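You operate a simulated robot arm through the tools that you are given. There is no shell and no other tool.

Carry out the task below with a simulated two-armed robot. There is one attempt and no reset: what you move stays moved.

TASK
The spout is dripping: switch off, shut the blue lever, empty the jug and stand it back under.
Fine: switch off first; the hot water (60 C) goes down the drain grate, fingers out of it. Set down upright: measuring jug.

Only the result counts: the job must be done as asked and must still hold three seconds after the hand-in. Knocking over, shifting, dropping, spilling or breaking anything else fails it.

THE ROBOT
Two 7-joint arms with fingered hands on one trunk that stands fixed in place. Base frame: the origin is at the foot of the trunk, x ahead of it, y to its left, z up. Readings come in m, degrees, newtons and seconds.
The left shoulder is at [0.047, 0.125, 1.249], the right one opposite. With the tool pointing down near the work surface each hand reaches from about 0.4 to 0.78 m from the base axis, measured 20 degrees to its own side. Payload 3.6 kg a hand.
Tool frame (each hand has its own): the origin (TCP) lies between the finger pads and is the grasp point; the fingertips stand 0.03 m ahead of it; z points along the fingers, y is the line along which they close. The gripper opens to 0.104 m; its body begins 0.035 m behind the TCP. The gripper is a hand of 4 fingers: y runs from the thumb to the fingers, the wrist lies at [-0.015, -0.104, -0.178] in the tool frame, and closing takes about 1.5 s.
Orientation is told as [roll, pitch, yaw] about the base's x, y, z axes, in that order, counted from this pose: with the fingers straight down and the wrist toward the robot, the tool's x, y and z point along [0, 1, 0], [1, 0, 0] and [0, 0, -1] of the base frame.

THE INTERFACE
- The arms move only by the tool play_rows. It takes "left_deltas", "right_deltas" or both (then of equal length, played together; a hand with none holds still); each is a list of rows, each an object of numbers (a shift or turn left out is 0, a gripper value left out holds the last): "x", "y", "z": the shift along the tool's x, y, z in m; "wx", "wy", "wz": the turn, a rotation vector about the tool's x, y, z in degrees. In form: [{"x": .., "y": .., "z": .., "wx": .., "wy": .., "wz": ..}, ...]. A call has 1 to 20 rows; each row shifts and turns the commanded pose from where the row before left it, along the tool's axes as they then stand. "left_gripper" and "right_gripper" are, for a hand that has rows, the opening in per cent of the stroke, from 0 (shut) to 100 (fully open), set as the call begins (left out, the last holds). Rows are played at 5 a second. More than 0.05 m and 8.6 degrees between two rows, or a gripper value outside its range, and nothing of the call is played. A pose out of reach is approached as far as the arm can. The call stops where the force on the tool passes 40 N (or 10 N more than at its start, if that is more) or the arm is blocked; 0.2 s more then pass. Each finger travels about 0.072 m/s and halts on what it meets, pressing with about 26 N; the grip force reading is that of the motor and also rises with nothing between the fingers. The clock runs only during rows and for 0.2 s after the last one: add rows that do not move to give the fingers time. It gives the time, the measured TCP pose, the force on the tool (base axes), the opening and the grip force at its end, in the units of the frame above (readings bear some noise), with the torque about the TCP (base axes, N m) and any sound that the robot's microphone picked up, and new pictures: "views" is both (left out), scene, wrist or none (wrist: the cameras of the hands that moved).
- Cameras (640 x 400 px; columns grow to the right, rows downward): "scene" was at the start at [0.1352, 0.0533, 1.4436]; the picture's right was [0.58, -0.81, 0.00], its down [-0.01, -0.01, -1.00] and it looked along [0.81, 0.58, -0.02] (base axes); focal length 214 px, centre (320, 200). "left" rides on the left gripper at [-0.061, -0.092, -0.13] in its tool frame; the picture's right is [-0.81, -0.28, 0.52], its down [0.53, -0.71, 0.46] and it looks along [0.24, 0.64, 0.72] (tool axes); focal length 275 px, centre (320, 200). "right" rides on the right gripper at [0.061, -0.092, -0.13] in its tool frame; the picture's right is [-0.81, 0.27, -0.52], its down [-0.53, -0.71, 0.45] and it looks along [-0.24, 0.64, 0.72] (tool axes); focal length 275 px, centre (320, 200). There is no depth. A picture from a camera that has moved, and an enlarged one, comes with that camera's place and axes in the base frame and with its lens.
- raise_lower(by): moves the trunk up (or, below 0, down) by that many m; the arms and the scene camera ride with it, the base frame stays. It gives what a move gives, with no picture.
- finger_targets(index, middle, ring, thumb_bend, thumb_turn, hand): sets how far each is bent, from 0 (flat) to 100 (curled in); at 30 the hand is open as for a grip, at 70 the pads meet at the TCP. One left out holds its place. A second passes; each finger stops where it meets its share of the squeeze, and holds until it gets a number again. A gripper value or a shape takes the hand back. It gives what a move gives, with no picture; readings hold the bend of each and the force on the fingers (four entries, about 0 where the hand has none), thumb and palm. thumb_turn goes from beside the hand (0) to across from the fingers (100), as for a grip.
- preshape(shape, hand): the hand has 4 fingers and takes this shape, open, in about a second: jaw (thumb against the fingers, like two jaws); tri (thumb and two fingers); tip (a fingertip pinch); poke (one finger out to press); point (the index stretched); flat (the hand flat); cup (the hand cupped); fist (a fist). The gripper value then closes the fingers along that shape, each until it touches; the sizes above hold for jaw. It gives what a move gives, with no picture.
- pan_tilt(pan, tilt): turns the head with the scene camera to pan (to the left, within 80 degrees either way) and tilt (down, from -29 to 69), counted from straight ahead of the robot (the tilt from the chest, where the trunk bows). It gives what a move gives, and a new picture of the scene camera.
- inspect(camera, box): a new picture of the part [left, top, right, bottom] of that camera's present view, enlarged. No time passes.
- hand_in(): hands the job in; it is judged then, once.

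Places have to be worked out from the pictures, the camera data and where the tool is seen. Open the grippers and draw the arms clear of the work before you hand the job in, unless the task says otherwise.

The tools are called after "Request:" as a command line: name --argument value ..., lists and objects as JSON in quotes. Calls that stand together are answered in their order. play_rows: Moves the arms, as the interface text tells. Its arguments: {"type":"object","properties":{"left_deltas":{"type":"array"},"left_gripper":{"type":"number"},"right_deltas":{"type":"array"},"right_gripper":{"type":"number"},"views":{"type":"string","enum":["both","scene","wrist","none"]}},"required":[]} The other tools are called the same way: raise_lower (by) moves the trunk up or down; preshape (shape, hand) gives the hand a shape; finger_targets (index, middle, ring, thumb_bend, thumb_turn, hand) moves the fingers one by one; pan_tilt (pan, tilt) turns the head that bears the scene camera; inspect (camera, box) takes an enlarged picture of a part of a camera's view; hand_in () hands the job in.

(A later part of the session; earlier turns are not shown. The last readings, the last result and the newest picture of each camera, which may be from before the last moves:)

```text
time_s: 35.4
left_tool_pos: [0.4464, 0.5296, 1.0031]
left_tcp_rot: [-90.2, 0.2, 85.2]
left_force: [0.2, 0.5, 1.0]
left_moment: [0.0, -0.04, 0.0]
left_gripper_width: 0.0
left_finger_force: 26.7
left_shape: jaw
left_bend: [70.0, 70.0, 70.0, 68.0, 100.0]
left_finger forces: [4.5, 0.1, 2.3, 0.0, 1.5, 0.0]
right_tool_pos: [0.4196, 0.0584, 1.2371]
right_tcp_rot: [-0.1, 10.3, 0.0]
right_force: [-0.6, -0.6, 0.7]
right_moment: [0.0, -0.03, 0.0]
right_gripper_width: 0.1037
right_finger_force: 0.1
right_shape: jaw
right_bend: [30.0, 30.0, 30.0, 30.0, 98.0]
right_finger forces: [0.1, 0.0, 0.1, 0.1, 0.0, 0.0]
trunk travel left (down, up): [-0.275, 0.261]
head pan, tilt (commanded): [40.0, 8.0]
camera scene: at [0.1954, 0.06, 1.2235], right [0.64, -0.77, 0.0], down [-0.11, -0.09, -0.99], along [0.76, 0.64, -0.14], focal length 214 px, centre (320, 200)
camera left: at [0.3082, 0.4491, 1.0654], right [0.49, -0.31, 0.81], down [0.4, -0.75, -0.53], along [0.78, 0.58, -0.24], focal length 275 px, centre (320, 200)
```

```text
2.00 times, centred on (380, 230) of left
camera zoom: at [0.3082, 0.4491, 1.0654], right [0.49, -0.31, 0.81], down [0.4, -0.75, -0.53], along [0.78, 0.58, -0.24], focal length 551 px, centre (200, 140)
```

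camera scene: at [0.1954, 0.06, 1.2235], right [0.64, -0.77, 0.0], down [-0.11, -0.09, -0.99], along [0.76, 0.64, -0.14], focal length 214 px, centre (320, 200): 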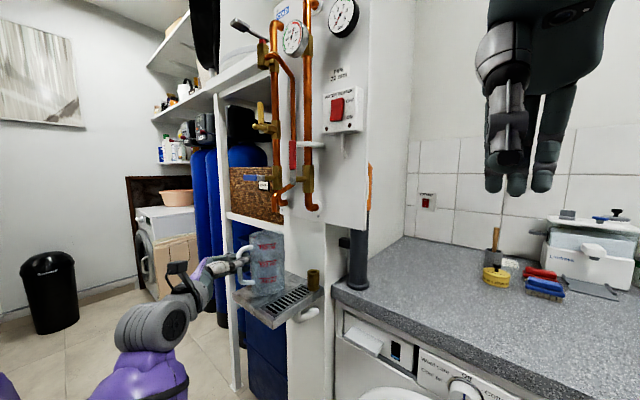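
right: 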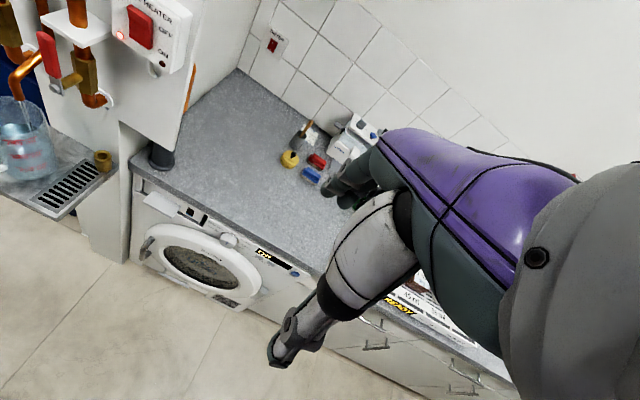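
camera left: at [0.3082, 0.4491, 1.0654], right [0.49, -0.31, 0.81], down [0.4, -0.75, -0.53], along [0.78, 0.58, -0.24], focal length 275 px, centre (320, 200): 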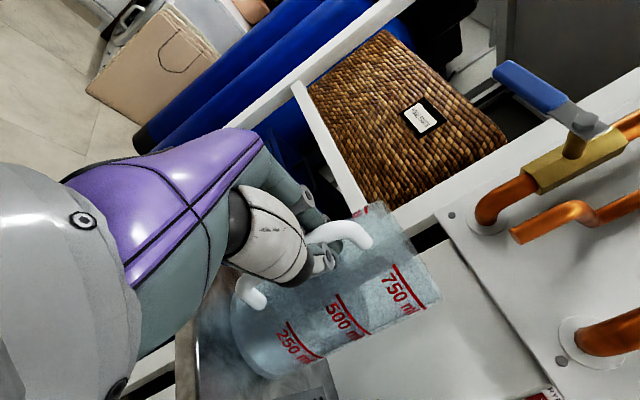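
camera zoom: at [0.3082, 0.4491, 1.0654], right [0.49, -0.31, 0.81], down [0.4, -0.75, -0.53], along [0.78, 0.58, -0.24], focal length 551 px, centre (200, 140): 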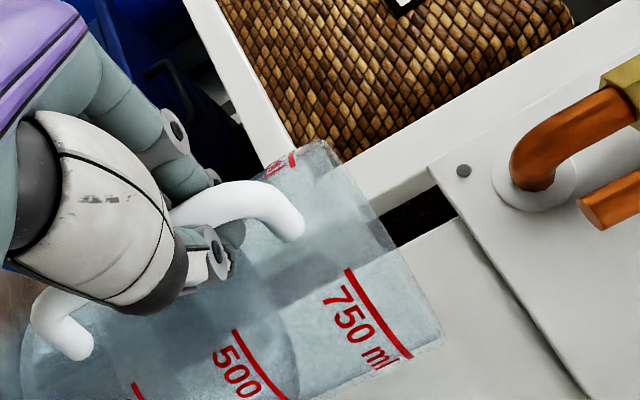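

The hand reports fully closed (width 0) with small finger forces, so the bar may be ringed by the fingers rather than squeezed. I look closer.

Request:
inspect --camera "scene" --box '[224, 240, 272, 270]'

Request:
inspect --camera "left" --box '[240, 180, 400, 280]'

```text
13.33 times, centred on (248, 255) of scene
camera zoom: at [0.1954, 0.06, 1.2235], right [0.64, -0.77, 0.0], down [-0.11, -0.09, -0.99], along [0.76, 0.64, -0.14], focal length 2860 px, centre (1280, -533)
```

zoom: 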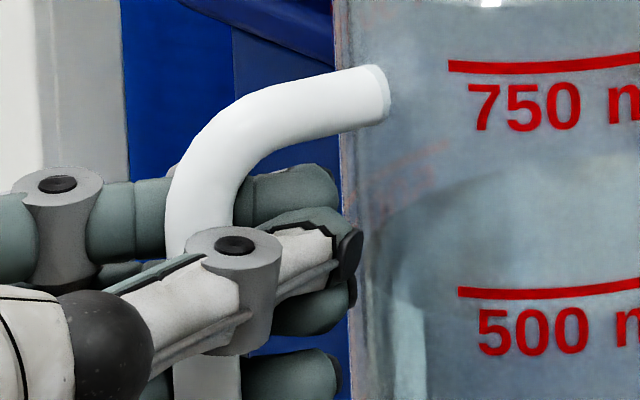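

```text
4.00 times, centred on (320, 230) of left
camera zoom: at [0.3082, 0.4491, 1.0654], right [0.49, -0.31, 0.81], down [0.4, -0.75, -0.53], along [0.78, 0.58, -0.24], focal length 1101 px, centre (320, 80)
```

zoom: 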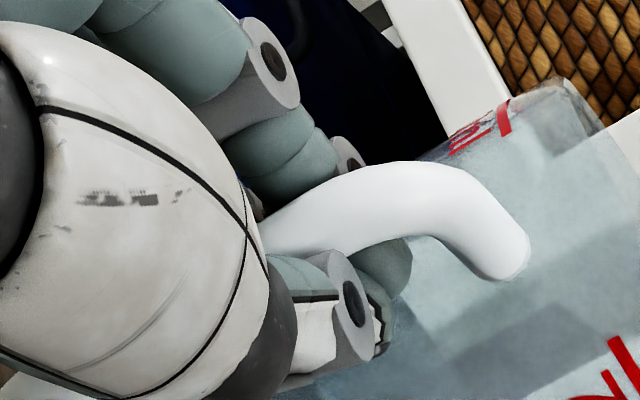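

The fingers have closed around the bar, caging it snugly with their tips at the jug wall and the index just under the handle's top arm. I test with a slow 12 mm lift and watch for sag.

Request:
play_rows --left_deltas '[{"x": -0.003}, {"x": -0.003}, {"x": -0.003}, {"x": -0.003}, {}, {}]'

Request:
inspect --camera "scene" --box '[200, 220, 328, 300]'

```text
time_s: 36.8
left_tool_pos: [0.4466, 0.5286, 1.0175]
left_tcp_rot: [-90.1, 0.4, 85.3]
left_force: [-1.0, 0.4, -0.7]
left_moment: [0.01, 0.02, 0.01]
left_gripper_width: 0.0001
left_finger_force: 26.3
left_shape: jaw
left_bend: [70.0, 70.0, 70.0, 69.0, 100.0]
left_finger forces: [5.3, 0.0, 1.2, 0.0, 1.6, 0.1]
right_tool_pos: [0.4193, 0.0595, 1.2367]
right_tcp_rot: [0.0, 10.4, 0.0]
right_force: [-0.8, -0.9, 0.4]
right_moment: [-0.02, 0.01, 0.02]
right_gripper_width: 0.1037
right_finger_force: 0.1
right_shape: jaw
right_bend: [30.0, 30.0, 30.0, 30.0, 98.0]
right_finger forces: [0.0, 0.0, 0.0, 0.0, 0.0, 0.0]
trunk travel left (down, up): [-0.275, 0.261]
head pan, tilt (commanded): [40.0, 8.0]
camera scene: at [0.1954, 0.0601, 1.2235], right [0.64, -0.77, 0.0], down [-0.11, -0.09, -0.99], along [0.76, 0.64, -0.14], focal length 214 px, centre (320, 200)
camera left: at [0.3081, 0.4487, 1.0785], right [0.49, -0.31, 0.81], down [0.4, -0.75, -0.53], along [0.78, 0.58, -0.24], focal length 275 px, centre (320, 200)
```

scene: 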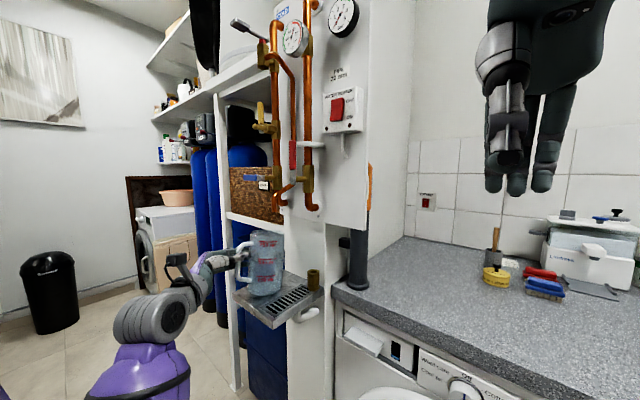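
left: 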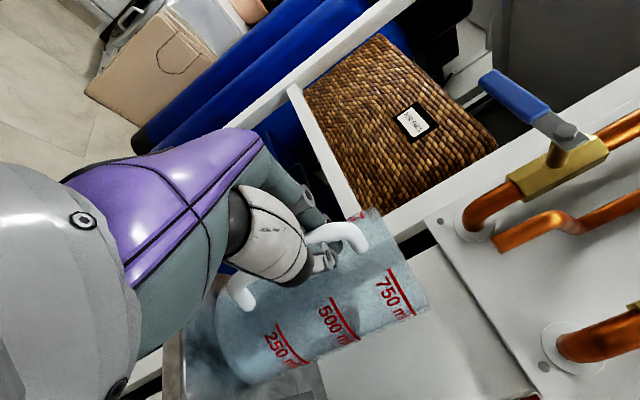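

```text
5.00 times, centred on (264, 260) of scene
camera zoom: at [0.1954, 0.0601, 1.2235], right [0.64, -0.77, 0.0], down [-0.11, -0.09, -0.99], along [0.76, 0.64, -0.14], focal length 1072 px, centre (600, -100)
```

zoom: 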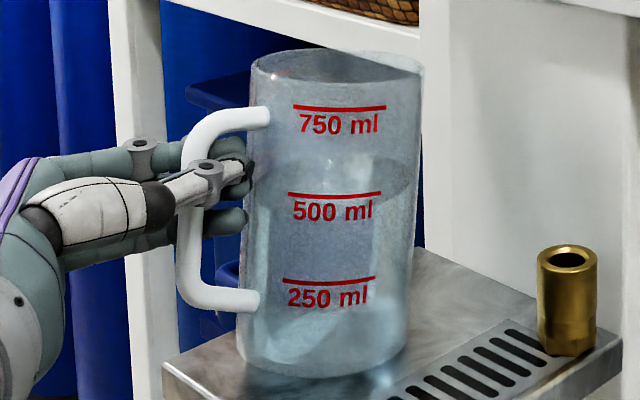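

The near side rose ~9 mm while the far edge still rests on the tray, so it is pitching ~6° in the finger loop. I lift another 9 mm to see where the wall comes to rest on the fingertips and the pitch stops.

Request:
play_rows --left_deltas '[{"x": -0.003}, {"x": -0.003}, {"x": -0.003}, {}, {}]'

Request:
inspect --camera "scene" --box '[200, 220, 328, 300]'

Request:
inspect --camera "scene" --box '[224, 230, 272, 260]'

```text
time_s: 38.0
left_tool_pos: [0.447, 0.5301, 1.0253]
left_tcp_rot: [-90.2, 0.4, 85.1]
left_force: [0.7, 0.2, -1.9]
left_moment: [0.0, 0.04, -0.01]
left_gripper_width: 0.0001
left_finger_force: 26.0
left_shape: jaw
left_bend: [70.0, 70.0, 70.0, 69.0, 100.0]
left_finger forces: [5.5, 0.0, 0.8, 0.0, 2.0, 0.0]
right_tool_pos: [0.4194, 0.0581, 1.2377]
right_tcp_rot: [-0.1, 10.4, 0.0]
right_force: [-1.1, 0.4, 0.3]
right_moment: [0.01, -0.04, 0.01]
right_gripper_width: 0.1037
right_finger_force: 0.2
right_shape: jaw
right_bend: [30.0, 30.0, 30.0, 30.0, 98.0]
right_finger forces: [0.1, 0.1, 0.0, 0.1, 0.0, 0.1]
trunk travel left (down, up): [-0.275, 0.261]
head pan, tilt (commanded): [40.0, 8.0]
camera scene: at [0.1955, 0.0601, 1.2235], right [0.64, -0.77, 0.0], down [-0.11, -0.09, -0.99], along [0.76, 0.64, -0.14], focal length 214 px, centre (320, 200)
camera left: at [0.3083, 0.4494, 1.0873], right [0.49, -0.31, 0.81], down [0.4, -0.75, -0.53], along [0.78, 0.58, -0.24], focal length 275 px, centre (320, 200)
```

scene: 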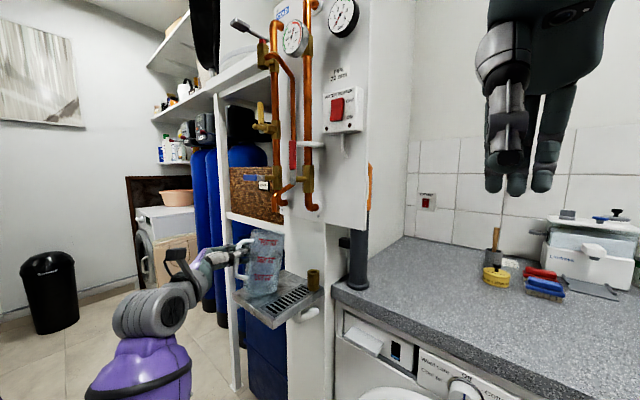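
left: 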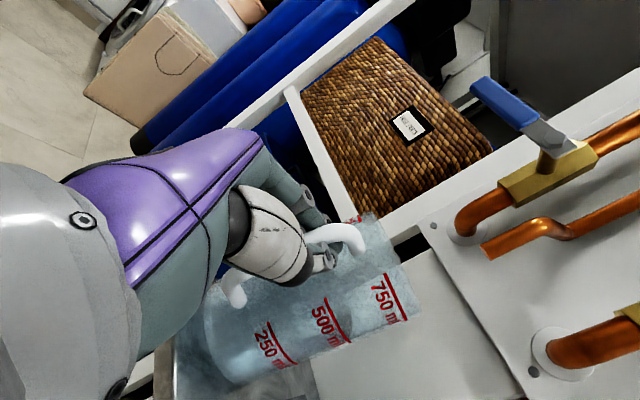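

```text
5.00 times, centred on (264, 260) of scene
camera zoom: at [0.1955, 0.0601, 1.2235], right [0.64, -0.77, 0.0], down [-0.11, -0.09, -0.99], along [0.76, 0.64, -0.14], focal length 1072 px, centre (600, -100)
```

zoom: 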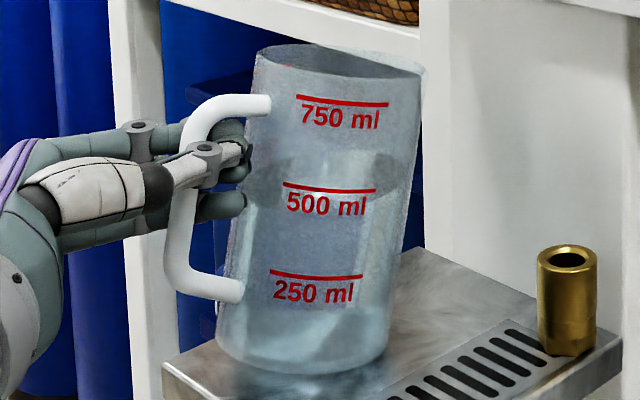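

```text
13.33 times, centred on (248, 245) of scene
camera zoom: at [0.1955, 0.0601, 1.2235], right [0.64, -0.77, 0.0], down [-0.11, -0.09, -0.99], along [0.76, 0.64, -0.14], focal length 2860 px, centre (1280, -400)
```

zoom: 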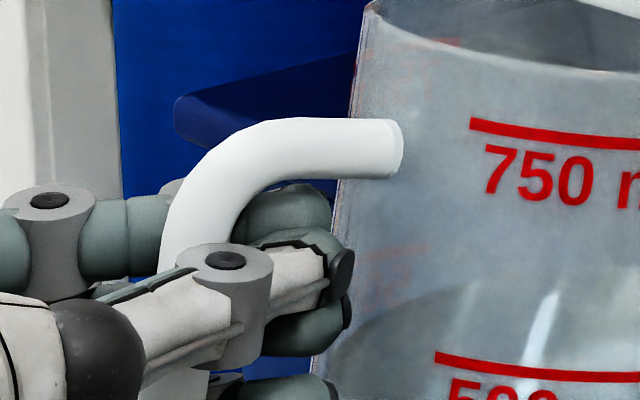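

The finger loop only cages the bar: the jug keeps pitching about its far edge, so this handle hold would not carry it through a pour. I set it back down flat the way it came up.

Request:
play_rows --left_deltas '[{"x": 0.003}, {"x": 0.003}, {"x": 0.003}, {"x": 0.003}, {"x": 0.003}, {"x": 0.003}, {"x": 0.003}, {}]'

Request:
inspect --camera "scene" --box '[200, 220, 328, 300]'

```text
time_s: 39.8
left_tool_pos: [0.4462, 0.5299, 1.0062]
left_tcp_rot: [-90.1, 0.4, 85.2]
left_force: [-0.9, -0.8, 1.6]
left_moment: [0.03, -0.08, 0.0]
left_gripper_width: 0.0001
left_finger_force: 26.4
left_shape: jaw
left_bend: [70.0, 70.0, 70.0, 70.0, 100.0]
left_finger forces: [2.1, 0.0, 2.8, 0.0, 4.0, 0.1]
right_tool_pos: [0.4187, 0.0581, 1.2388]
right_tcp_rot: [0.1, 10.4, 0.0]
right_force: [0.4, -0.4, 0.5]
right_moment: [0.03, 0.03, -0.03]
right_gripper_width: 0.1039
right_finger_force: 0.1
right_shape: jaw
right_bend: [30.0, 30.0, 30.0, 30.0, 98.0]
right_finger forces: [0.0, 0.1, 0.0, 0.1, 0.0, 0.0]
trunk travel left (down, up): [-0.275, 0.261]
head pan, tilt (commanded): [40.0, 8.0]
camera scene: at [0.1952, 0.0599, 1.2236], right [0.64, -0.77, 0.0], down [-0.11, -0.09, -0.99], along [0.76, 0.64, -0.14], focal length 214 px, centre (320, 200)
camera left: at [0.3079, 0.4492, 1.0662], right [0.49, -0.31, 0.81], down [0.4, -0.75, -0.53], along [0.78, 0.58, -0.24], focal length 275 px, centre (320, 200)
```

scene: 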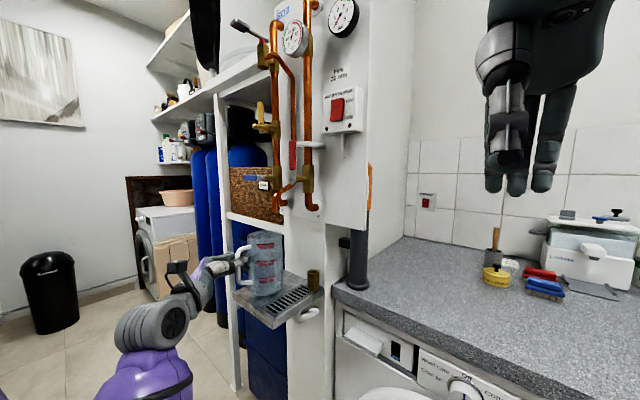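
left: 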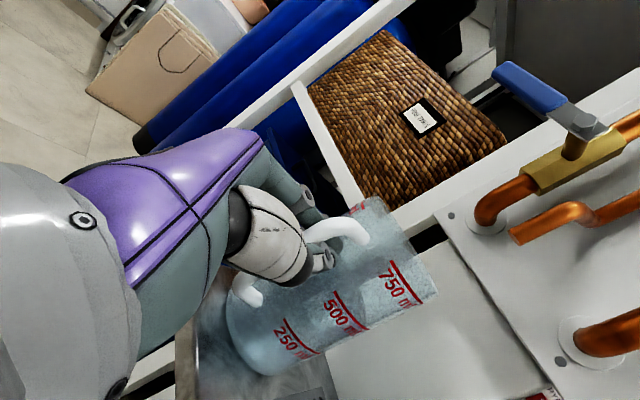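

```text
5.00 times, centred on (264, 260) of scene
camera zoom: at [0.1952, 0.0599, 1.2236], right [0.64, -0.77, 0.0], down [-0.11, -0.09, -0.99], along [0.76, 0.64, -0.14], focal length 1072 px, centre (600, -100)
```

zoom: 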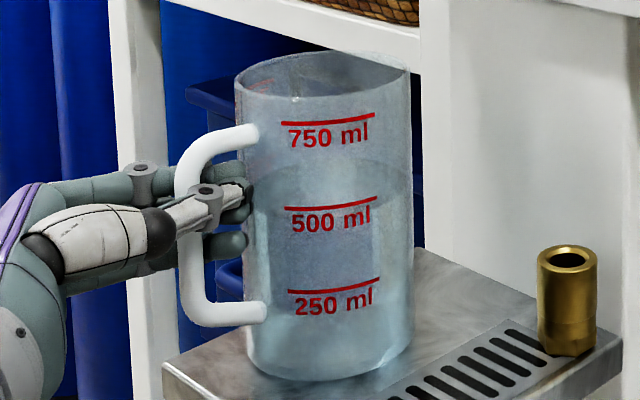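

Nearly flat again; it has slid only a few millimetres toward the robot. I lower the last few millimetres, then open the hand.

Request:
play_rows --left_deltas '[{"x": 0.002}, {"x": 0.002}, {"x": 0.001}, {}]' --views "none"

Request:
play_rows --left_deltas '[{}, {}, {}, {}, {}, {}, {}, {}]' --left_gripper 100

Request:
inspect --camera "scene" --box '[200, 220, 328, 300]'

```text
time_s: 40.8
left_tool_pos: [0.4453, 0.5296, 0.999]
left_tcp_rot: [-90.1, 0.3, 85.2]
left_force: [0.0, 0.6, 2.3]
left_moment: [0.05, 0.01, -0.01]
left_gripper_width: 0.0
left_finger_force: 26.0
left_shape: jaw
left_bend: [70.0, 70.0, 70.0, 70.0, 100.0]
left_finger forces: [0.2, 0.0, 1.4, 0.0, 1.5, 0.1]
right_tool_pos: [0.4195, 0.0582, 1.238]
right_tcp_rot: [0.0, 10.4, 0.0]
right_force: [0.2, -0.2, 0.0]
right_moment: [0.0, 0.03, -0.02]
right_gripper_width: 0.1037
right_finger_force: 0.1
right_shape: jaw
right_bend: [30.0, 30.0, 30.0, 30.0, 98.0]
right_finger forces: [0.0, 0.0, 0.1, 0.1, 0.0, 0.0]
trunk travel left (down, up): [-0.275, 0.261]
head pan, tilt (commanded): [40.0, 8.0]
```

```text
time_s: 42.6
left_tool_pos: [0.4462, 0.5302, 0.9985]
left_tcp_rot: [-90.2, 0.2, 85.2]
left_force: [0.6, 0.3, -0.1]
left_moment: [0.03, -0.01, 0.02]
left_gripper_width: 0.1039
left_finger_force: 0.0
left_shape: jaw
left_bend: [30.0, 30.0, 30.0, 30.0, 98.0]
left_finger forces: [0.0, 0.0, 0.0, 0.0, 0.1, 0.0]
right_tool_pos: [0.4189, 0.0577, 1.2382]
right_tcp_rot: [0.0, 10.4, -0.1]
right_force: [-0.5, 0.0, -0.5]
right_moment: [-0.01, -0.01, 0.01]
right_gripper_width: 0.1039
right_finger_force: 0.0
right_shape: jaw
right_bend: [30.0, 30.0, 30.0, 30.0, 98.0]
right_finger forces: [0.0, 0.0, 0.0, 0.0, 0.0, 0.0]
trunk travel left (down, up): [-0.275, 0.261]
head pan, tilt (commanded): [40.0, 8.0]
camera scene: at [0.1954, 0.06, 1.2235], right [0.64, -0.77, 0.0], down [-0.11, -0.09, -0.99], along [0.76, 0.64, -0.14], focal length 214 px, centre (320, 200)
camera left: at [0.3081, 0.4494, 1.0606], right [0.49, -0.31, 0.81], down [0.4, -0.75, -0.53], along [0.78, 0.58, -0.24], focal length 275 px, centre (320, 200)
```

scene: 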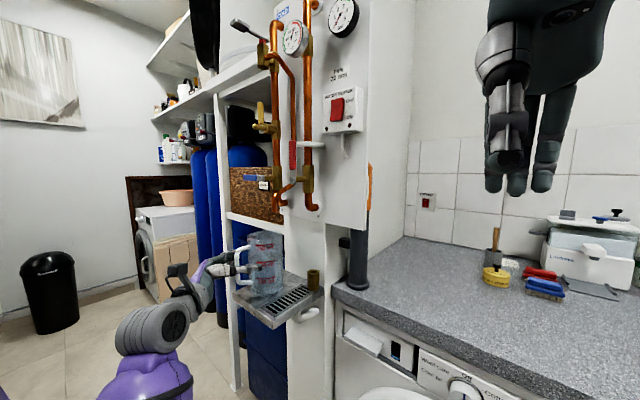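
left: 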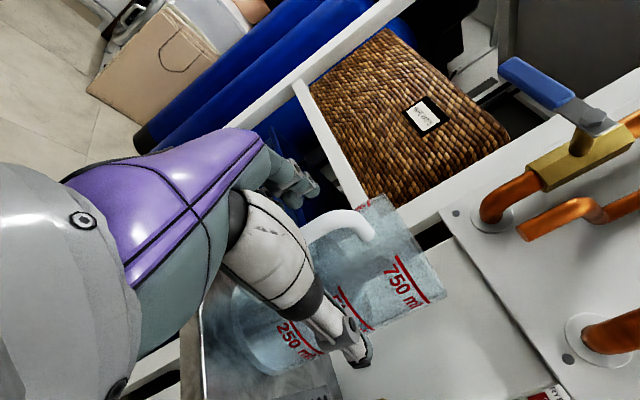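

```text
5.00 times, centred on (264, 260) of scene
camera zoom: at [0.1954, 0.06, 1.2235], right [0.64, -0.77, 0.0], down [-0.11, -0.09, -0.99], along [0.76, 0.64, -0.14], focal length 1072 px, centre (600, -100)
```

zoom: 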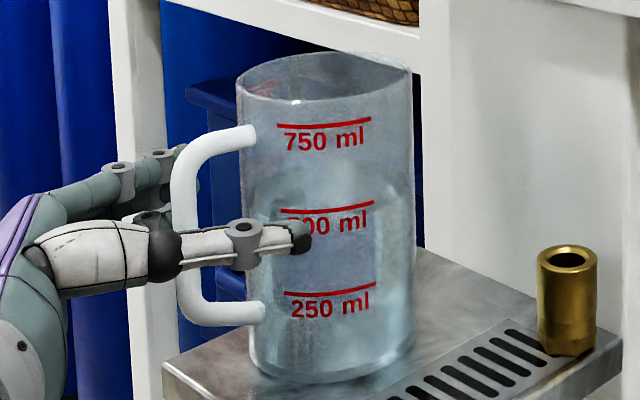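

Jug stands flat, hand open. I withdraw the left hand straight back, then off to the left, to free the space for a body grasp with the right hand.

Request:
play_rows --left_deltas '[{"z": -0.02}, {"z": -0.04}, {"z": -0.04}, {"z": -0.04}, {"z": -0.03, "y": 0.03}, {"y": 0.04}, {}]' --views "both"

Request:
inspect --camera "scene" --box '[200, 220, 328, 300]'

Request:
inspect --camera "left" --box '[240, 200, 560, 400]'

```text
time_s: 44.2
left_tool_pos: [0.2836, 0.6142, 0.9985]
left_tcp_rot: [-90.1, 0.3, 85.2]
left_force: [-0.5, -0.4, -0.3]
left_moment: [0.02, 0.01, -0.04]
left_gripper_width: 0.1037
left_finger_force: 0.0
left_shape: jaw
left_bend: [30.0, 30.0, 30.0, 30.0, 98.0]
left_finger forces: [0.1, 0.0, 0.0, 0.0, 0.0, 0.0]
right_tool_pos: [0.4191, 0.0573, 1.2378]
right_tcp_rot: [0.1, 10.3, 0.1]
right_force: [0.1, 0.6, -2.2]
right_moment: [-0.03, 0.03, -0.01]
right_gripper_width: 0.1036
right_finger_force: 0.1
right_shape: jaw
right_bend: [30.0, 30.0, 30.0, 30.0, 98.0]
right_finger forces: [0.0, 0.0, 0.0, 0.0, 0.0, 0.0]
trunk travel left (down, up): [-0.275, 0.261]
head pan, tilt (commanded): [40.0, 8.0]
camera scene: at [0.1953, 0.0599, 1.2236], right [0.64, -0.77, 0.0], down [-0.11, -0.09, -0.99], along [0.76, 0.64, -0.14], focal length 214 px, centre (320, 200)
camera left: at [0.1455, 0.5324, 1.0603], right [0.49, -0.31, 0.81], down [0.4, -0.75, -0.53], along [0.78, 0.58, -0.24], focal length 275 px, centre (320, 200)
```

scene: 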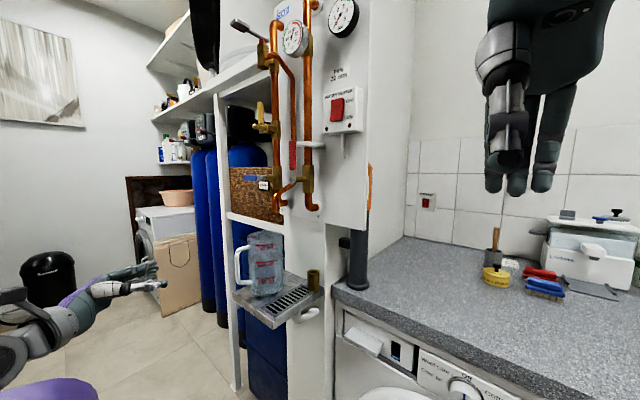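
left: 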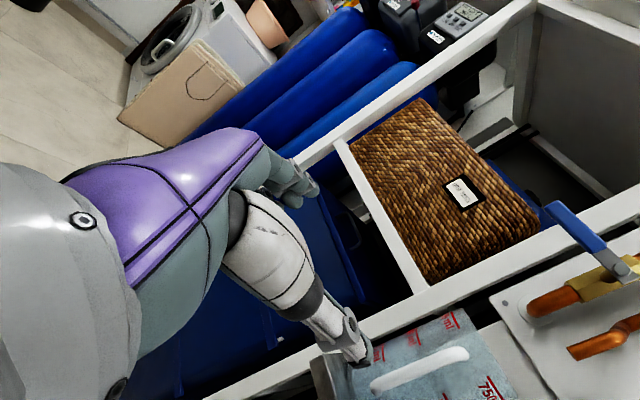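

```text
5.00 times, centred on (264, 260) of scene
camera zoom: at [0.1953, 0.0599, 1.2236], right [0.64, -0.77, 0.0], down [-0.11, -0.09, -0.99], along [0.76, 0.64, -0.14], focal length 1072 px, centre (600, -100)
```

zoom: 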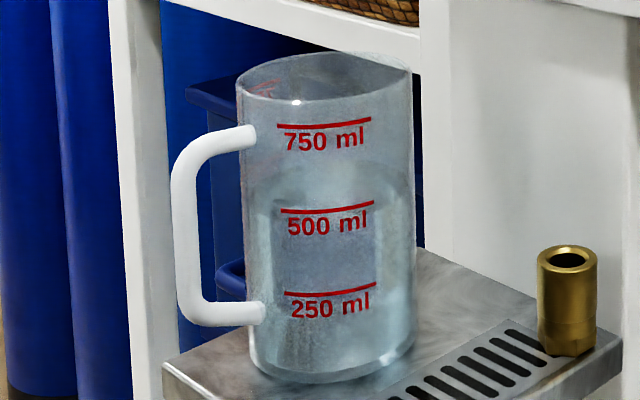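

```text
2.00 times, centred on (400, 300) of left
camera zoom: at [0.1455, 0.5324, 1.0603], right [0.49, -0.31, 0.81], down [0.4, -0.75, -0.53], along [0.78, 0.58, -0.24], focal length 551 px, centre (160, 0)
```

zoom: 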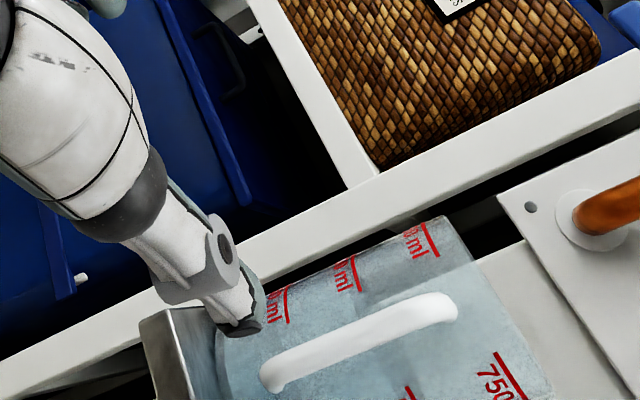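

Jug now stands at about (0.520, 0.523) with the handle bar at (0.445, 0.533); the loop between bar and wall (~23 mm) is wide enough for the thumb. I turn the right hand to point left (+y, thumb side near the robot) while yawing the left hand so its camera watches the handle.

Request:
play_rows --left_deltas '[{"wx": 8.5}, {"wx": 8.5}, {"wx": 8.5}, {"wx": 8.5}, {"y": 0.009, "z": 0.022}, {"y": 0.009, "z": 0.022}, {}, {}, {}, {}, {}, {}, {}, {}]' --right_deltas '[{"wx": -5.2}, {"wx": -5.2}, {"x": 0.0129, "y": 0.0028, "z": 0.0125, "wy": 8.2}, {"x": 0.011, "y": 0.0028, "z": 0.0142, "wy": 8.2}, {"x": 0.0089, "y": 0.0028, "z": 0.0156, "wy": 8.2}, {"x": 0.0065, "y": 0.0028, "z": 0.0168, "wy": 8.2}, {"x": 0.004, "y": 0.0028, "z": 0.0175, "wy": 8.2}, {"x": 0.0015, "y": 0.0028, "z": 0.0179, "wy": 8.2}, {"x": -0.0011, "y": 0.0028, "z": 0.018, "wy": 8.2}, {"x": -0.0035, "y": 0.0028, "z": 0.0176, "wy": 8.2}, {"x": -0.0061, "y": 0.0028, "z": 0.017, "wy": 8.2}, {"x": -0.0084, "y": 0.0028, "z": 0.0159, "wy": 8.2}, {"x": -0.0106, "y": 0.0028, "z": 0.0145, "wy": 8.0}, {}]'

```text
time_s: 47.2
left_tool_pos: [0.3297, 0.5977, 0.9984]
left_tcp_rot: [-90.4, 0.1, 51.1]
left_force: [0.4, 0.2, 0.5]
left_moment: [0.0, 0.01, 0.0]
left_gripper_width: 0.104
left_finger_force: 0.2
left_shape: jaw
left_bend: [30.0, 30.0, 30.0, 30.0, 98.0]
left_finger forces: [0.1, 0.0, 0.1, 0.1, 0.1, 0.0]
right_tool_pos: [0.4484, 0.1985, 1.0969]
right_tcp_rot: [90.1, 0.0, -0.1]
right_force: [0.0, -0.5, 0.3]
right_moment: [-0.03, -0.03, 0.01]
right_gripper_width: 0.1039
right_finger_force: 0.0
right_shape: jaw
right_bend: [30.0, 30.0, 30.0, 30.0, 98.0]
right_finger forces: [0.0, 0.1, 0.0, 0.0, 0.0, 0.1]
trunk travel left (down, up): [-0.275, 0.261]
head pan, tilt (commanded): [40.0, 8.0]
camera scene: at [0.1953, 0.06, 1.2236], right [0.64, -0.77, 0.0], down [-0.11, -0.09, -0.99], along [0.76, 0.64, -0.14], focal length 214 px, centre (320, 200)
camera right: at [0.3589, 0.0683, 1.1593], right [0.27, -0.52, -0.81], down [-0.71, 0.46, -0.53], along [0.65, 0.72, -0.24], focal length 275 px, centre (320, 200)
camera left: at [0.17, 0.6093, 1.0592], right [0.23, -0.53, 0.81], down [-0.09, -0.84, -0.53], along [0.97, 0.05, -0.24], focal length 275 px, centre (320, 200)
```

scene: 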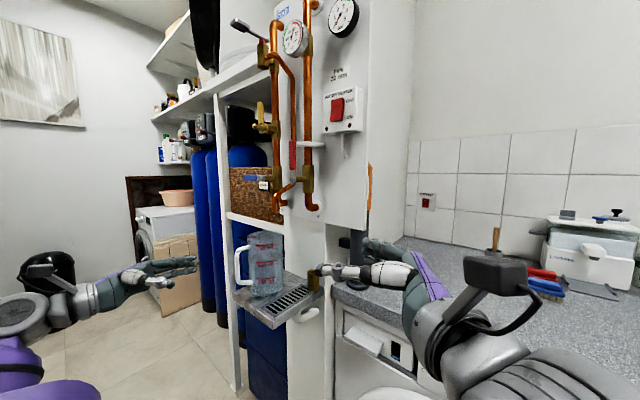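
right: 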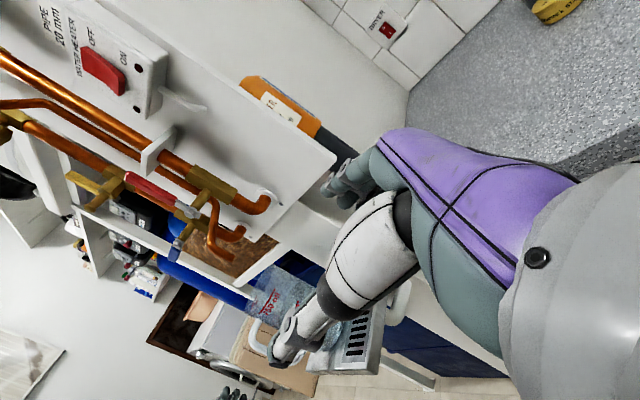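
left: 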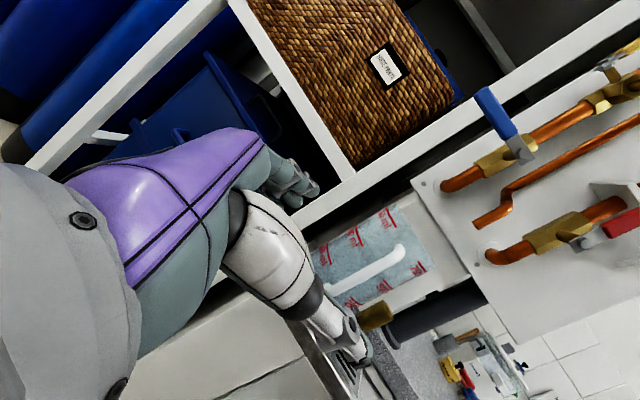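

The right hand points left as planned. I yaw it 7.5° to be square to the handle and bring it to a staging place ~11 cm short of the jug's axis at z≈1.0, passing in front of the brass fitting.

Request:
play_rows --right_deltas '[{"wx": -7.5}, {"x": -0.0162, "y": 0.0048, "z": 0.037}, {"x": -0.0162, "y": 0.0048, "z": 0.037}, {"x": -0.0162, "y": 0.0048, "z": 0.037}, {"x": -0.0162, "y": 0.0048, "z": 0.037}, {"x": -0.0162, "y": 0.0048, "z": 0.037}, {"x": -0.016, "y": 0.0048, "z": 0.036}, {}]'

Request:
inspect --camera "left" --box '[280, 180, 520, 330]'

Request:
inspect --camera "scene" --box '[210, 220, 338, 300]'

```text
time_s: 49.0
left_tool_pos: [0.33, 0.5979, 0.9985]
left_tcp_rot: [-90.3, 0.1, 51.2]
left_force: [0.0, -0.6, -0.1]
left_moment: [0.02, 0.01, -0.01]
left_gripper_width: 0.1038
left_finger_force: 0.1
left_shape: jaw
left_bend: [30.0, 30.0, 30.0, 30.0, 98.0]
left_finger forces: [0.1, 0.0, 0.1, 0.1, 0.0, 0.0]
right_tool_pos: [0.5081, 0.4092, 1.002]
right_tcp_rot: [90.0, 0.0, -7.6]
right_force: [-0.5, 0.1, 0.3]
right_moment: [-0.04, 0.03, -0.01]
right_gripper_width: 0.1036
right_finger_force: 0.0
right_shape: jaw
right_bend: [30.0, 30.0, 30.0, 30.0, 98.0]
right_finger forces: [0.0, 0.0, 0.0, 0.1, 0.0, 0.0]
right hand out of reach, approached as far as the arm can: row 7
trunk travel left (down, up): [-0.275, 0.261]
head pan, tilt (commanded): [40.0, 8.0]
camera scene: at [0.1955, 0.0601, 1.2235], right [0.64, -0.77, 0.0], down [-0.11, -0.09, -0.99], along [0.76, 0.64, -0.14], focal length 214 px, centre (320, 200)
camera right: at [0.4008, 0.291, 1.0632], right [0.2, -0.55, -0.81], down [-0.65, 0.55, -0.53], along [0.73, 0.63, -0.24], focal length 275 px, centre (320, 200)
```

scene: 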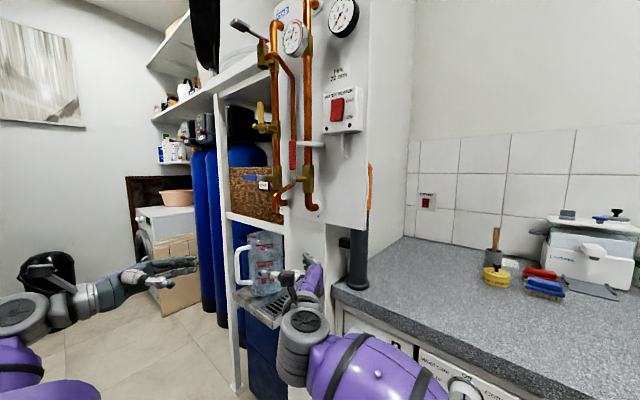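
right: 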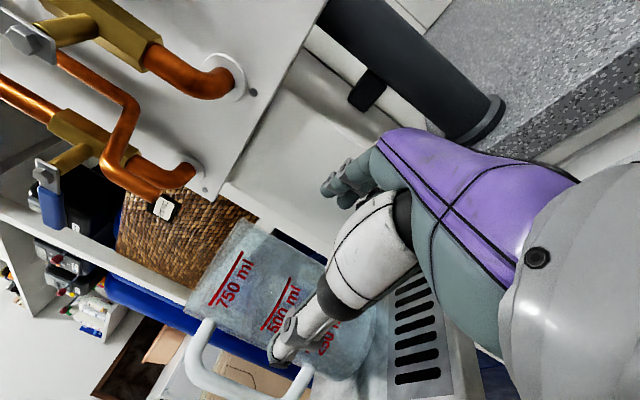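

```text
2.67 times, centred on (400, 255) of left
camera zoom: at [0.1702, 0.6094, 1.0591], right [0.23, -0.53, 0.81], down [-0.09, -0.84, -0.53], along [0.97, 0.05, -0.24], focal length 734 px, centre (107, 53)
```

zoom: 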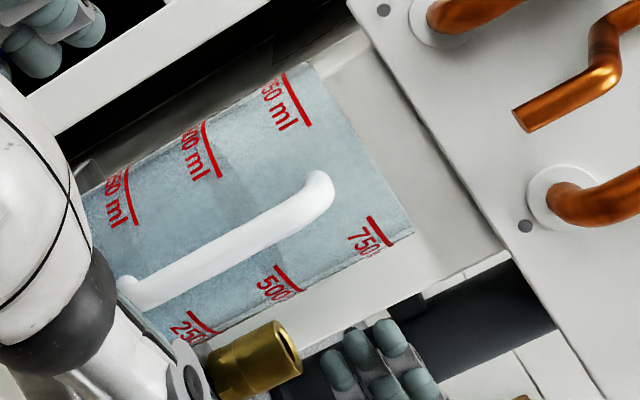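

```text
5.00 times, centred on (274, 260) of scene
camera zoom: at [0.1955, 0.0601, 1.2235], right [0.64, -0.77, 0.0], down [-0.11, -0.09, -0.99], along [0.76, 0.64, -0.14], focal length 1072 px, centre (550, -100)
```

zoom: 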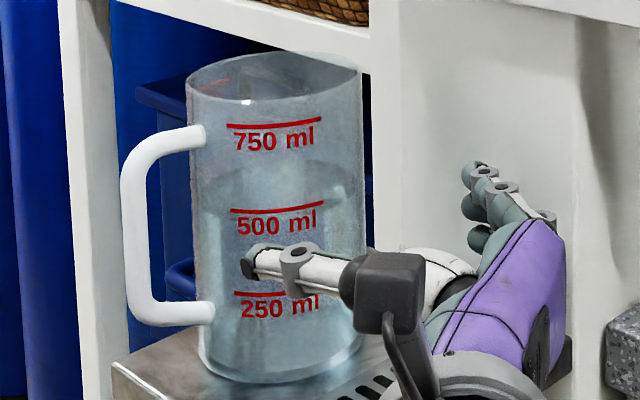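

The right arm is at the edge of its reach here (10 cm short), so a right-hand body grasp won't do. Instead I'll grasp the jug's body with the left hand from front-left above, over the handle, at 45° down; I withdraw the right arm and bring the left to a staging pose above and in front of the jug.

Request:
play_rows --right_deltas '[{"z": -0.03}, {"x": 0.016, "y": -0.0048, "z": -0.037}, {"x": 0.016, "y": -0.0048, "z": -0.037}, {"x": 0.016, "y": -0.0048, "z": -0.037}, {"x": 0.016, "y": -0.0048, "z": -0.037}, {"x": 0.016, "y": -0.0048, "z": -0.037}, {"x": 0.016, "y": -0.0048, "z": -0.036}, {}, {}, {}, {}, {}]' --left_deltas '[{"x": -0.046, "wx": -4.4}, {"x": -0.046, "wx": -4.4}, {"x": -0.045}, {"y": 0.015, "z": 0.03}, {"y": 0.015, "z": 0.036}, {"wy": 8.2}, {"wy": 8.2}, {"wy": 8.2}, {"wy": 8.2}, {"wy": 8.2}, {"wy": 4.0}, {}]'

```text
time_s: 51.6
left_tool_pos: [0.4004, 0.5937, 1.1349]
left_tcp_rot: [-45.3, 0.2, 60.0]
left_force: [0.3, -0.1, -0.8]
left_moment: [-0.03, -0.03, 0.0]
left_gripper_width: 0.1038
left_finger_force: 0.0
left_shape: jaw
left_bend: [30.0, 30.0, 30.0, 30.0, 98.0]
left_finger forces: [0.1, 0.1, 0.0, 0.0, 0.0, 0.0]
right_tool_pos: [0.4445, 0.1653, 1.0989]
right_tcp_rot: [90.0, 0.1, -7.6]
right_force: [0.1, 0.0, 0.3]
right_moment: [0.04, 0.0, 0.01]
right_gripper_width: 0.1039
right_finger_force: 0.0
right_shape: jaw
right_bend: [30.0, 30.0, 30.0, 30.0, 98.0]
right_finger forces: [0.0, 0.0, 0.0, 0.0, 0.1, 0.1]
trunk travel left (down, up): [-0.275, 0.261]
head pan, tilt (commanded): [40.0, 8.0]
camera scene: at [0.1954, 0.06, 1.2235], right [0.64, -0.77, 0.0], down [-0.11, -0.09, -0.99], along [0.76, 0.64, -0.14], focal length 214 px, centre (320, 200)
camera right: at [0.3378, 0.0474, 1.1608], right [0.2, -0.55, -0.81], down [-0.65, 0.55, -0.53], along [0.73, 0.63, -0.24], focal length 275 px, centre (320, 200)
camera left: at [0.3115, 0.5392, 1.2716], right [0.68, -0.71, 0.21], down [-0.4, -0.59, -0.7], along [0.62, 0.38, -0.69], focal length 275 px, centre (320, 200)
```

scene: 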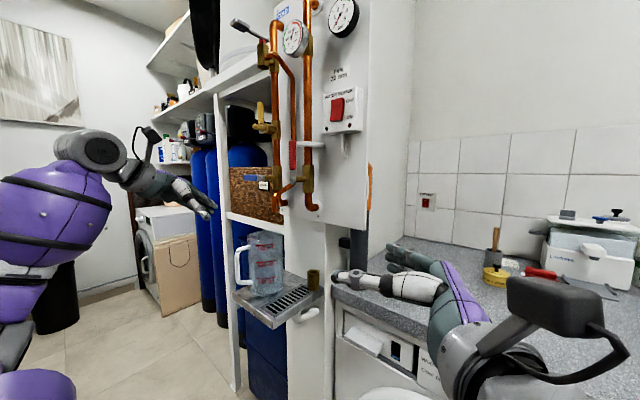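
right: 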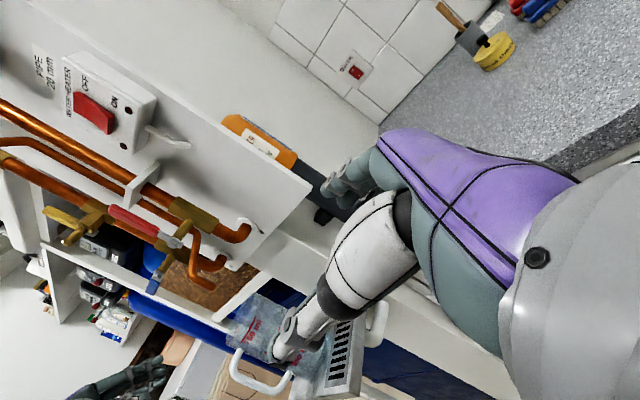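
left: 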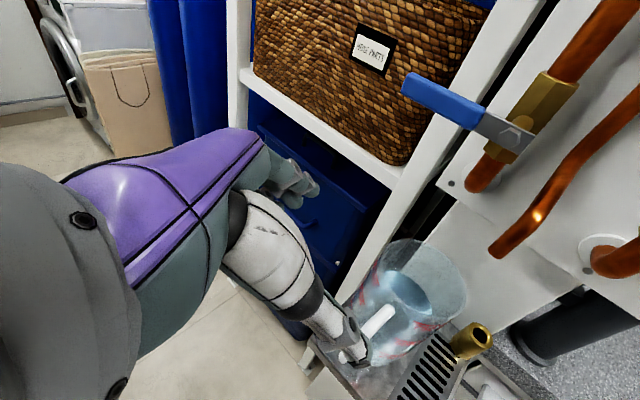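

The overhead view from the left hand's camera now shows the rim, handle and grate. I zoom in to fix the jug's axis precisely.

Request:
inspect --camera "left" --box '[300, 210, 540, 360]'

Request:
inspect --camera "scene" --box '[200, 220, 328, 300]'

```text
2.67 times, centred on (420, 285) of left
camera zoom: at [0.3115, 0.5392, 1.2716], right [0.68, -0.71, 0.21], down [-0.4, -0.59, -0.7], along [0.62, 0.38, -0.69], focal length 734 px, centre (53, -27)
```

zoom: 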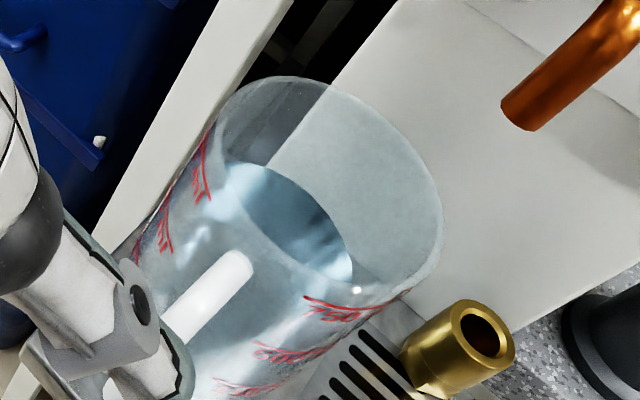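

```text
5.00 times, centred on (264, 260) of scene
camera zoom: at [0.1954, 0.06, 1.2235], right [0.64, -0.77, 0.0], down [-0.11, -0.09, -0.99], along [0.76, 0.64, -0.14], focal length 1072 px, centre (600, -100)
```

zoom: 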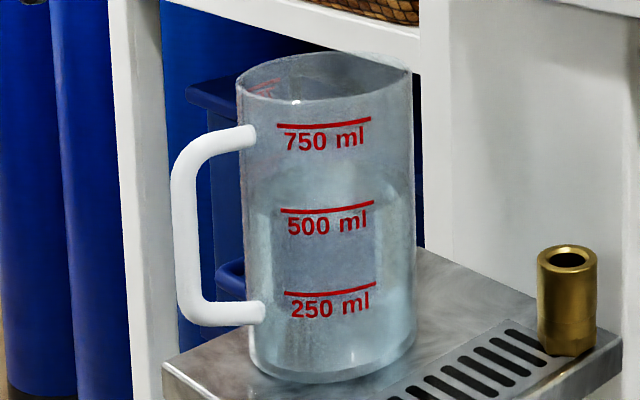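

The jug's axis is at (0.519, 0.522) with the rim at z≈1.05; the spout tip checks out at (0.535, 0.498, 1.112). I align laterally and advance 9 cm along the 45° line, then look again.

Request:
play_rows --left_deltas '[{"x": -0.0112, "y": -0.0014}, {"x": -0.0112, "y": -0.0014}, {"z": 0.03}, {"z": 0.03}, {"z": 0.03}, {}]'

Request:
inspect --camera "left" --box '[240, 130, 480, 280]'

Request:
inspect --camera "scene" --box '[190, 200, 318, 280]'

```text
time_s: 53.0
left_tool_pos: [0.468, 0.5515, 1.0899]
left_tcp_rot: [-45.3, 0.2, 60.0]
left_force: [-0.3, 0.0, 0.0]
left_moment: [0.01, 0.01, 0.01]
left_gripper_width: 0.1039
left_finger_force: 0.0
left_shape: jaw
left_bend: [30.0, 30.0, 30.0, 30.0, 98.0]
left_finger forces: [0.0, 0.1, 0.0, 0.0, 0.0, 0.0]
right_tool_pos: [0.4444, 0.1649, 1.0992]
right_tcp_rot: [90.1, 0.0, -7.6]
right_force: [-0.4, -0.6, 0.0]
right_moment: [-0.03, 0.03, 0.06]
right_gripper_width: 0.1039
right_finger_force: 0.1
right_shape: jaw
right_bend: [30.0, 30.0, 30.0, 30.0, 98.0]
right_finger forces: [0.0, 0.1, 0.0, 0.0, 0.2, 0.1]
trunk travel left (down, up): [-0.275, 0.261]
head pan, tilt (commanded): [40.0, 8.0]
camera scene: at [0.1953, 0.06, 1.2236], right [0.64, -0.77, 0.0], down [-0.11, -0.09, -0.99], along [0.76, 0.64, -0.14], focal length 214 px, centre (320, 200)
camera left: at [0.3792, 0.4978, 1.2249], right [0.67, -0.71, 0.21], down [-0.4, -0.59, -0.7], along [0.62, 0.38, -0.68], focal length 275 px, centre (320, 200)
```

scene: 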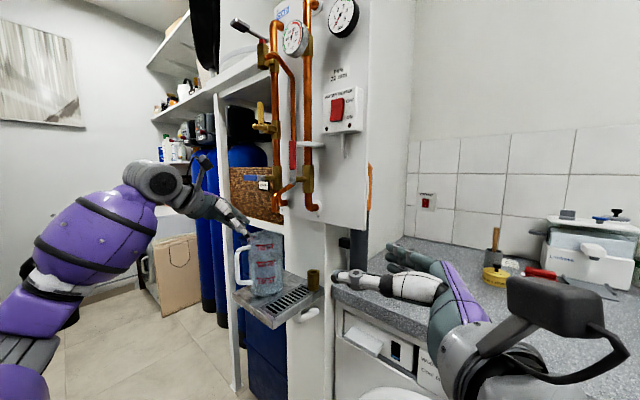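
left: 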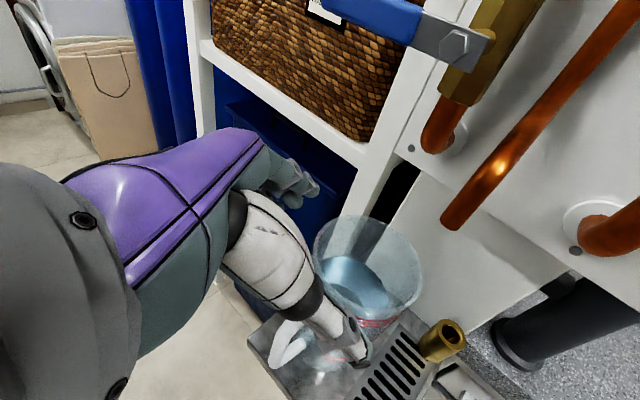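

```text
2.67 times, centred on (360, 205) of left
camera zoom: at [0.3792, 0.4978, 1.2249], right [0.67, -0.71, 0.21], down [-0.4, -0.59, -0.7], along [0.62, 0.38, -0.68], focal length 734 px, centre (213, 187)
```

zoom: 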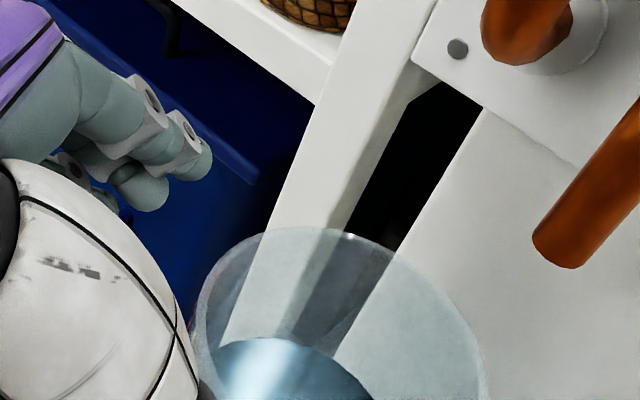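

```text
5.00 times, centred on (254, 240) of scene
camera zoom: at [0.1953, 0.06, 1.2236], right [0.64, -0.77, 0.0], down [-0.11, -0.09, -0.99], along [0.76, 0.64, -0.14], focal length 1072 px, centre (650, 0)
```

zoom: 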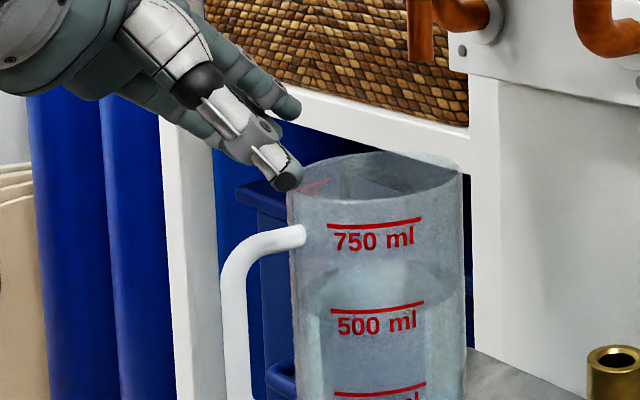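

Thumb and fingers straddle the rim as predicted (projections match to a few pixels). I advance another 4 cm and check clearances.

Request:
play_rows --left_deltas '[{"z": 0.014}, {"z": 0.013}, {"z": 0.013}, {}]'

Request:
inspect --camera "left" --box '[240, 130, 480, 280]'

Request:
inspect --camera "scene" --box '[190, 200, 318, 280]'

```text
time_s: 54.0
left_tool_pos: [0.4933, 0.5359, 1.06]
left_tcp_rot: [-45.4, 0.2, 60.0]
left_force: [1.3, -1.3, -0.4]
left_moment: [0.0, 0.03, 0.0]
left_gripper_width: 0.1035
left_finger_force: 0.1
left_shape: jaw
left_bend: [30.0, 30.0, 30.0, 30.0, 98.0]
left_finger forces: [0.1, 0.1, 0.0, 0.0, 0.0, 0.0]
right_tool_pos: [0.4443, 0.1673, 1.1005]
right_tcp_rot: [90.1, 0.0, -7.6]
right_force: [-0.3, 0.5, 0.5]
right_moment: [-0.03, 0.01, -0.01]
right_gripper_width: 0.1036
right_finger_force: 0.0
right_shape: jaw
right_bend: [30.0, 30.0, 30.0, 30.0, 98.0]
right_finger forces: [0.1, 0.0, 0.0, 0.1, 0.1, 0.0]
trunk travel left (down, up): [-0.275, 0.261]
head pan, tilt (commanded): [40.0, 8.0]
camera scene: at [0.1953, 0.06, 1.2235], right [0.64, -0.77, 0.0], down [-0.11, -0.09, -0.99], along [0.76, 0.64, -0.14], focal length 214 px, centre (320, 200)
camera left: at [0.4037, 0.4825, 1.1965], right [0.67, -0.71, 0.21], down [-0.4, -0.59, -0.7], along [0.62, 0.38, -0.68], focal length 275 px, centre (320, 200)
```

scene: 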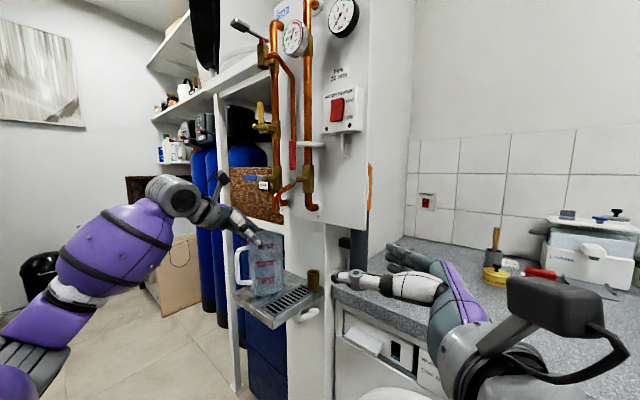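
left: 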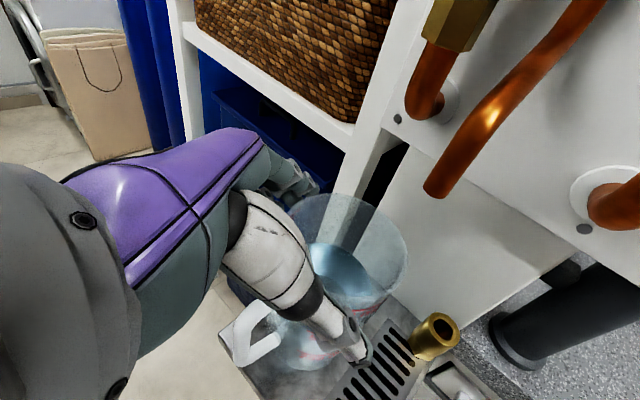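

```text
2.67 times, centred on (360, 205) of left
camera zoom: at [0.4037, 0.4825, 1.1965], right [0.67, -0.71, 0.21], down [-0.4, -0.59, -0.7], along [0.62, 0.38, -0.68], focal length 734 px, centre (213, 187)
```

zoom: 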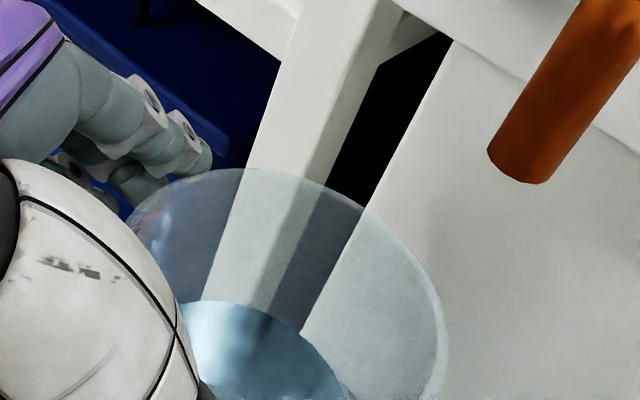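

```text
5.00 times, centred on (254, 240) of scene
camera zoom: at [0.1953, 0.06, 1.2235], right [0.64, -0.77, 0.0], down [-0.11, -0.09, -0.99], along [0.76, 0.64, -0.14], focal length 1072 px, centre (650, 0)
```

zoom: 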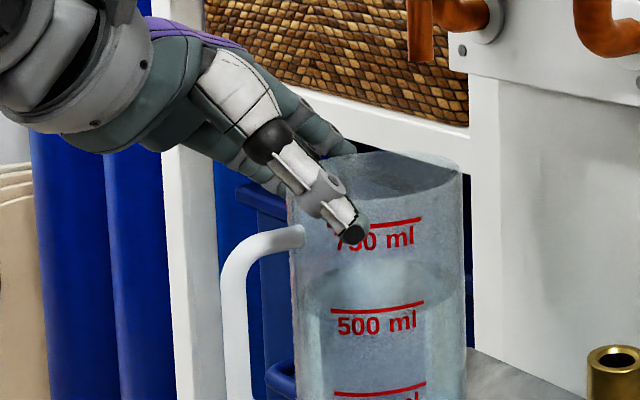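

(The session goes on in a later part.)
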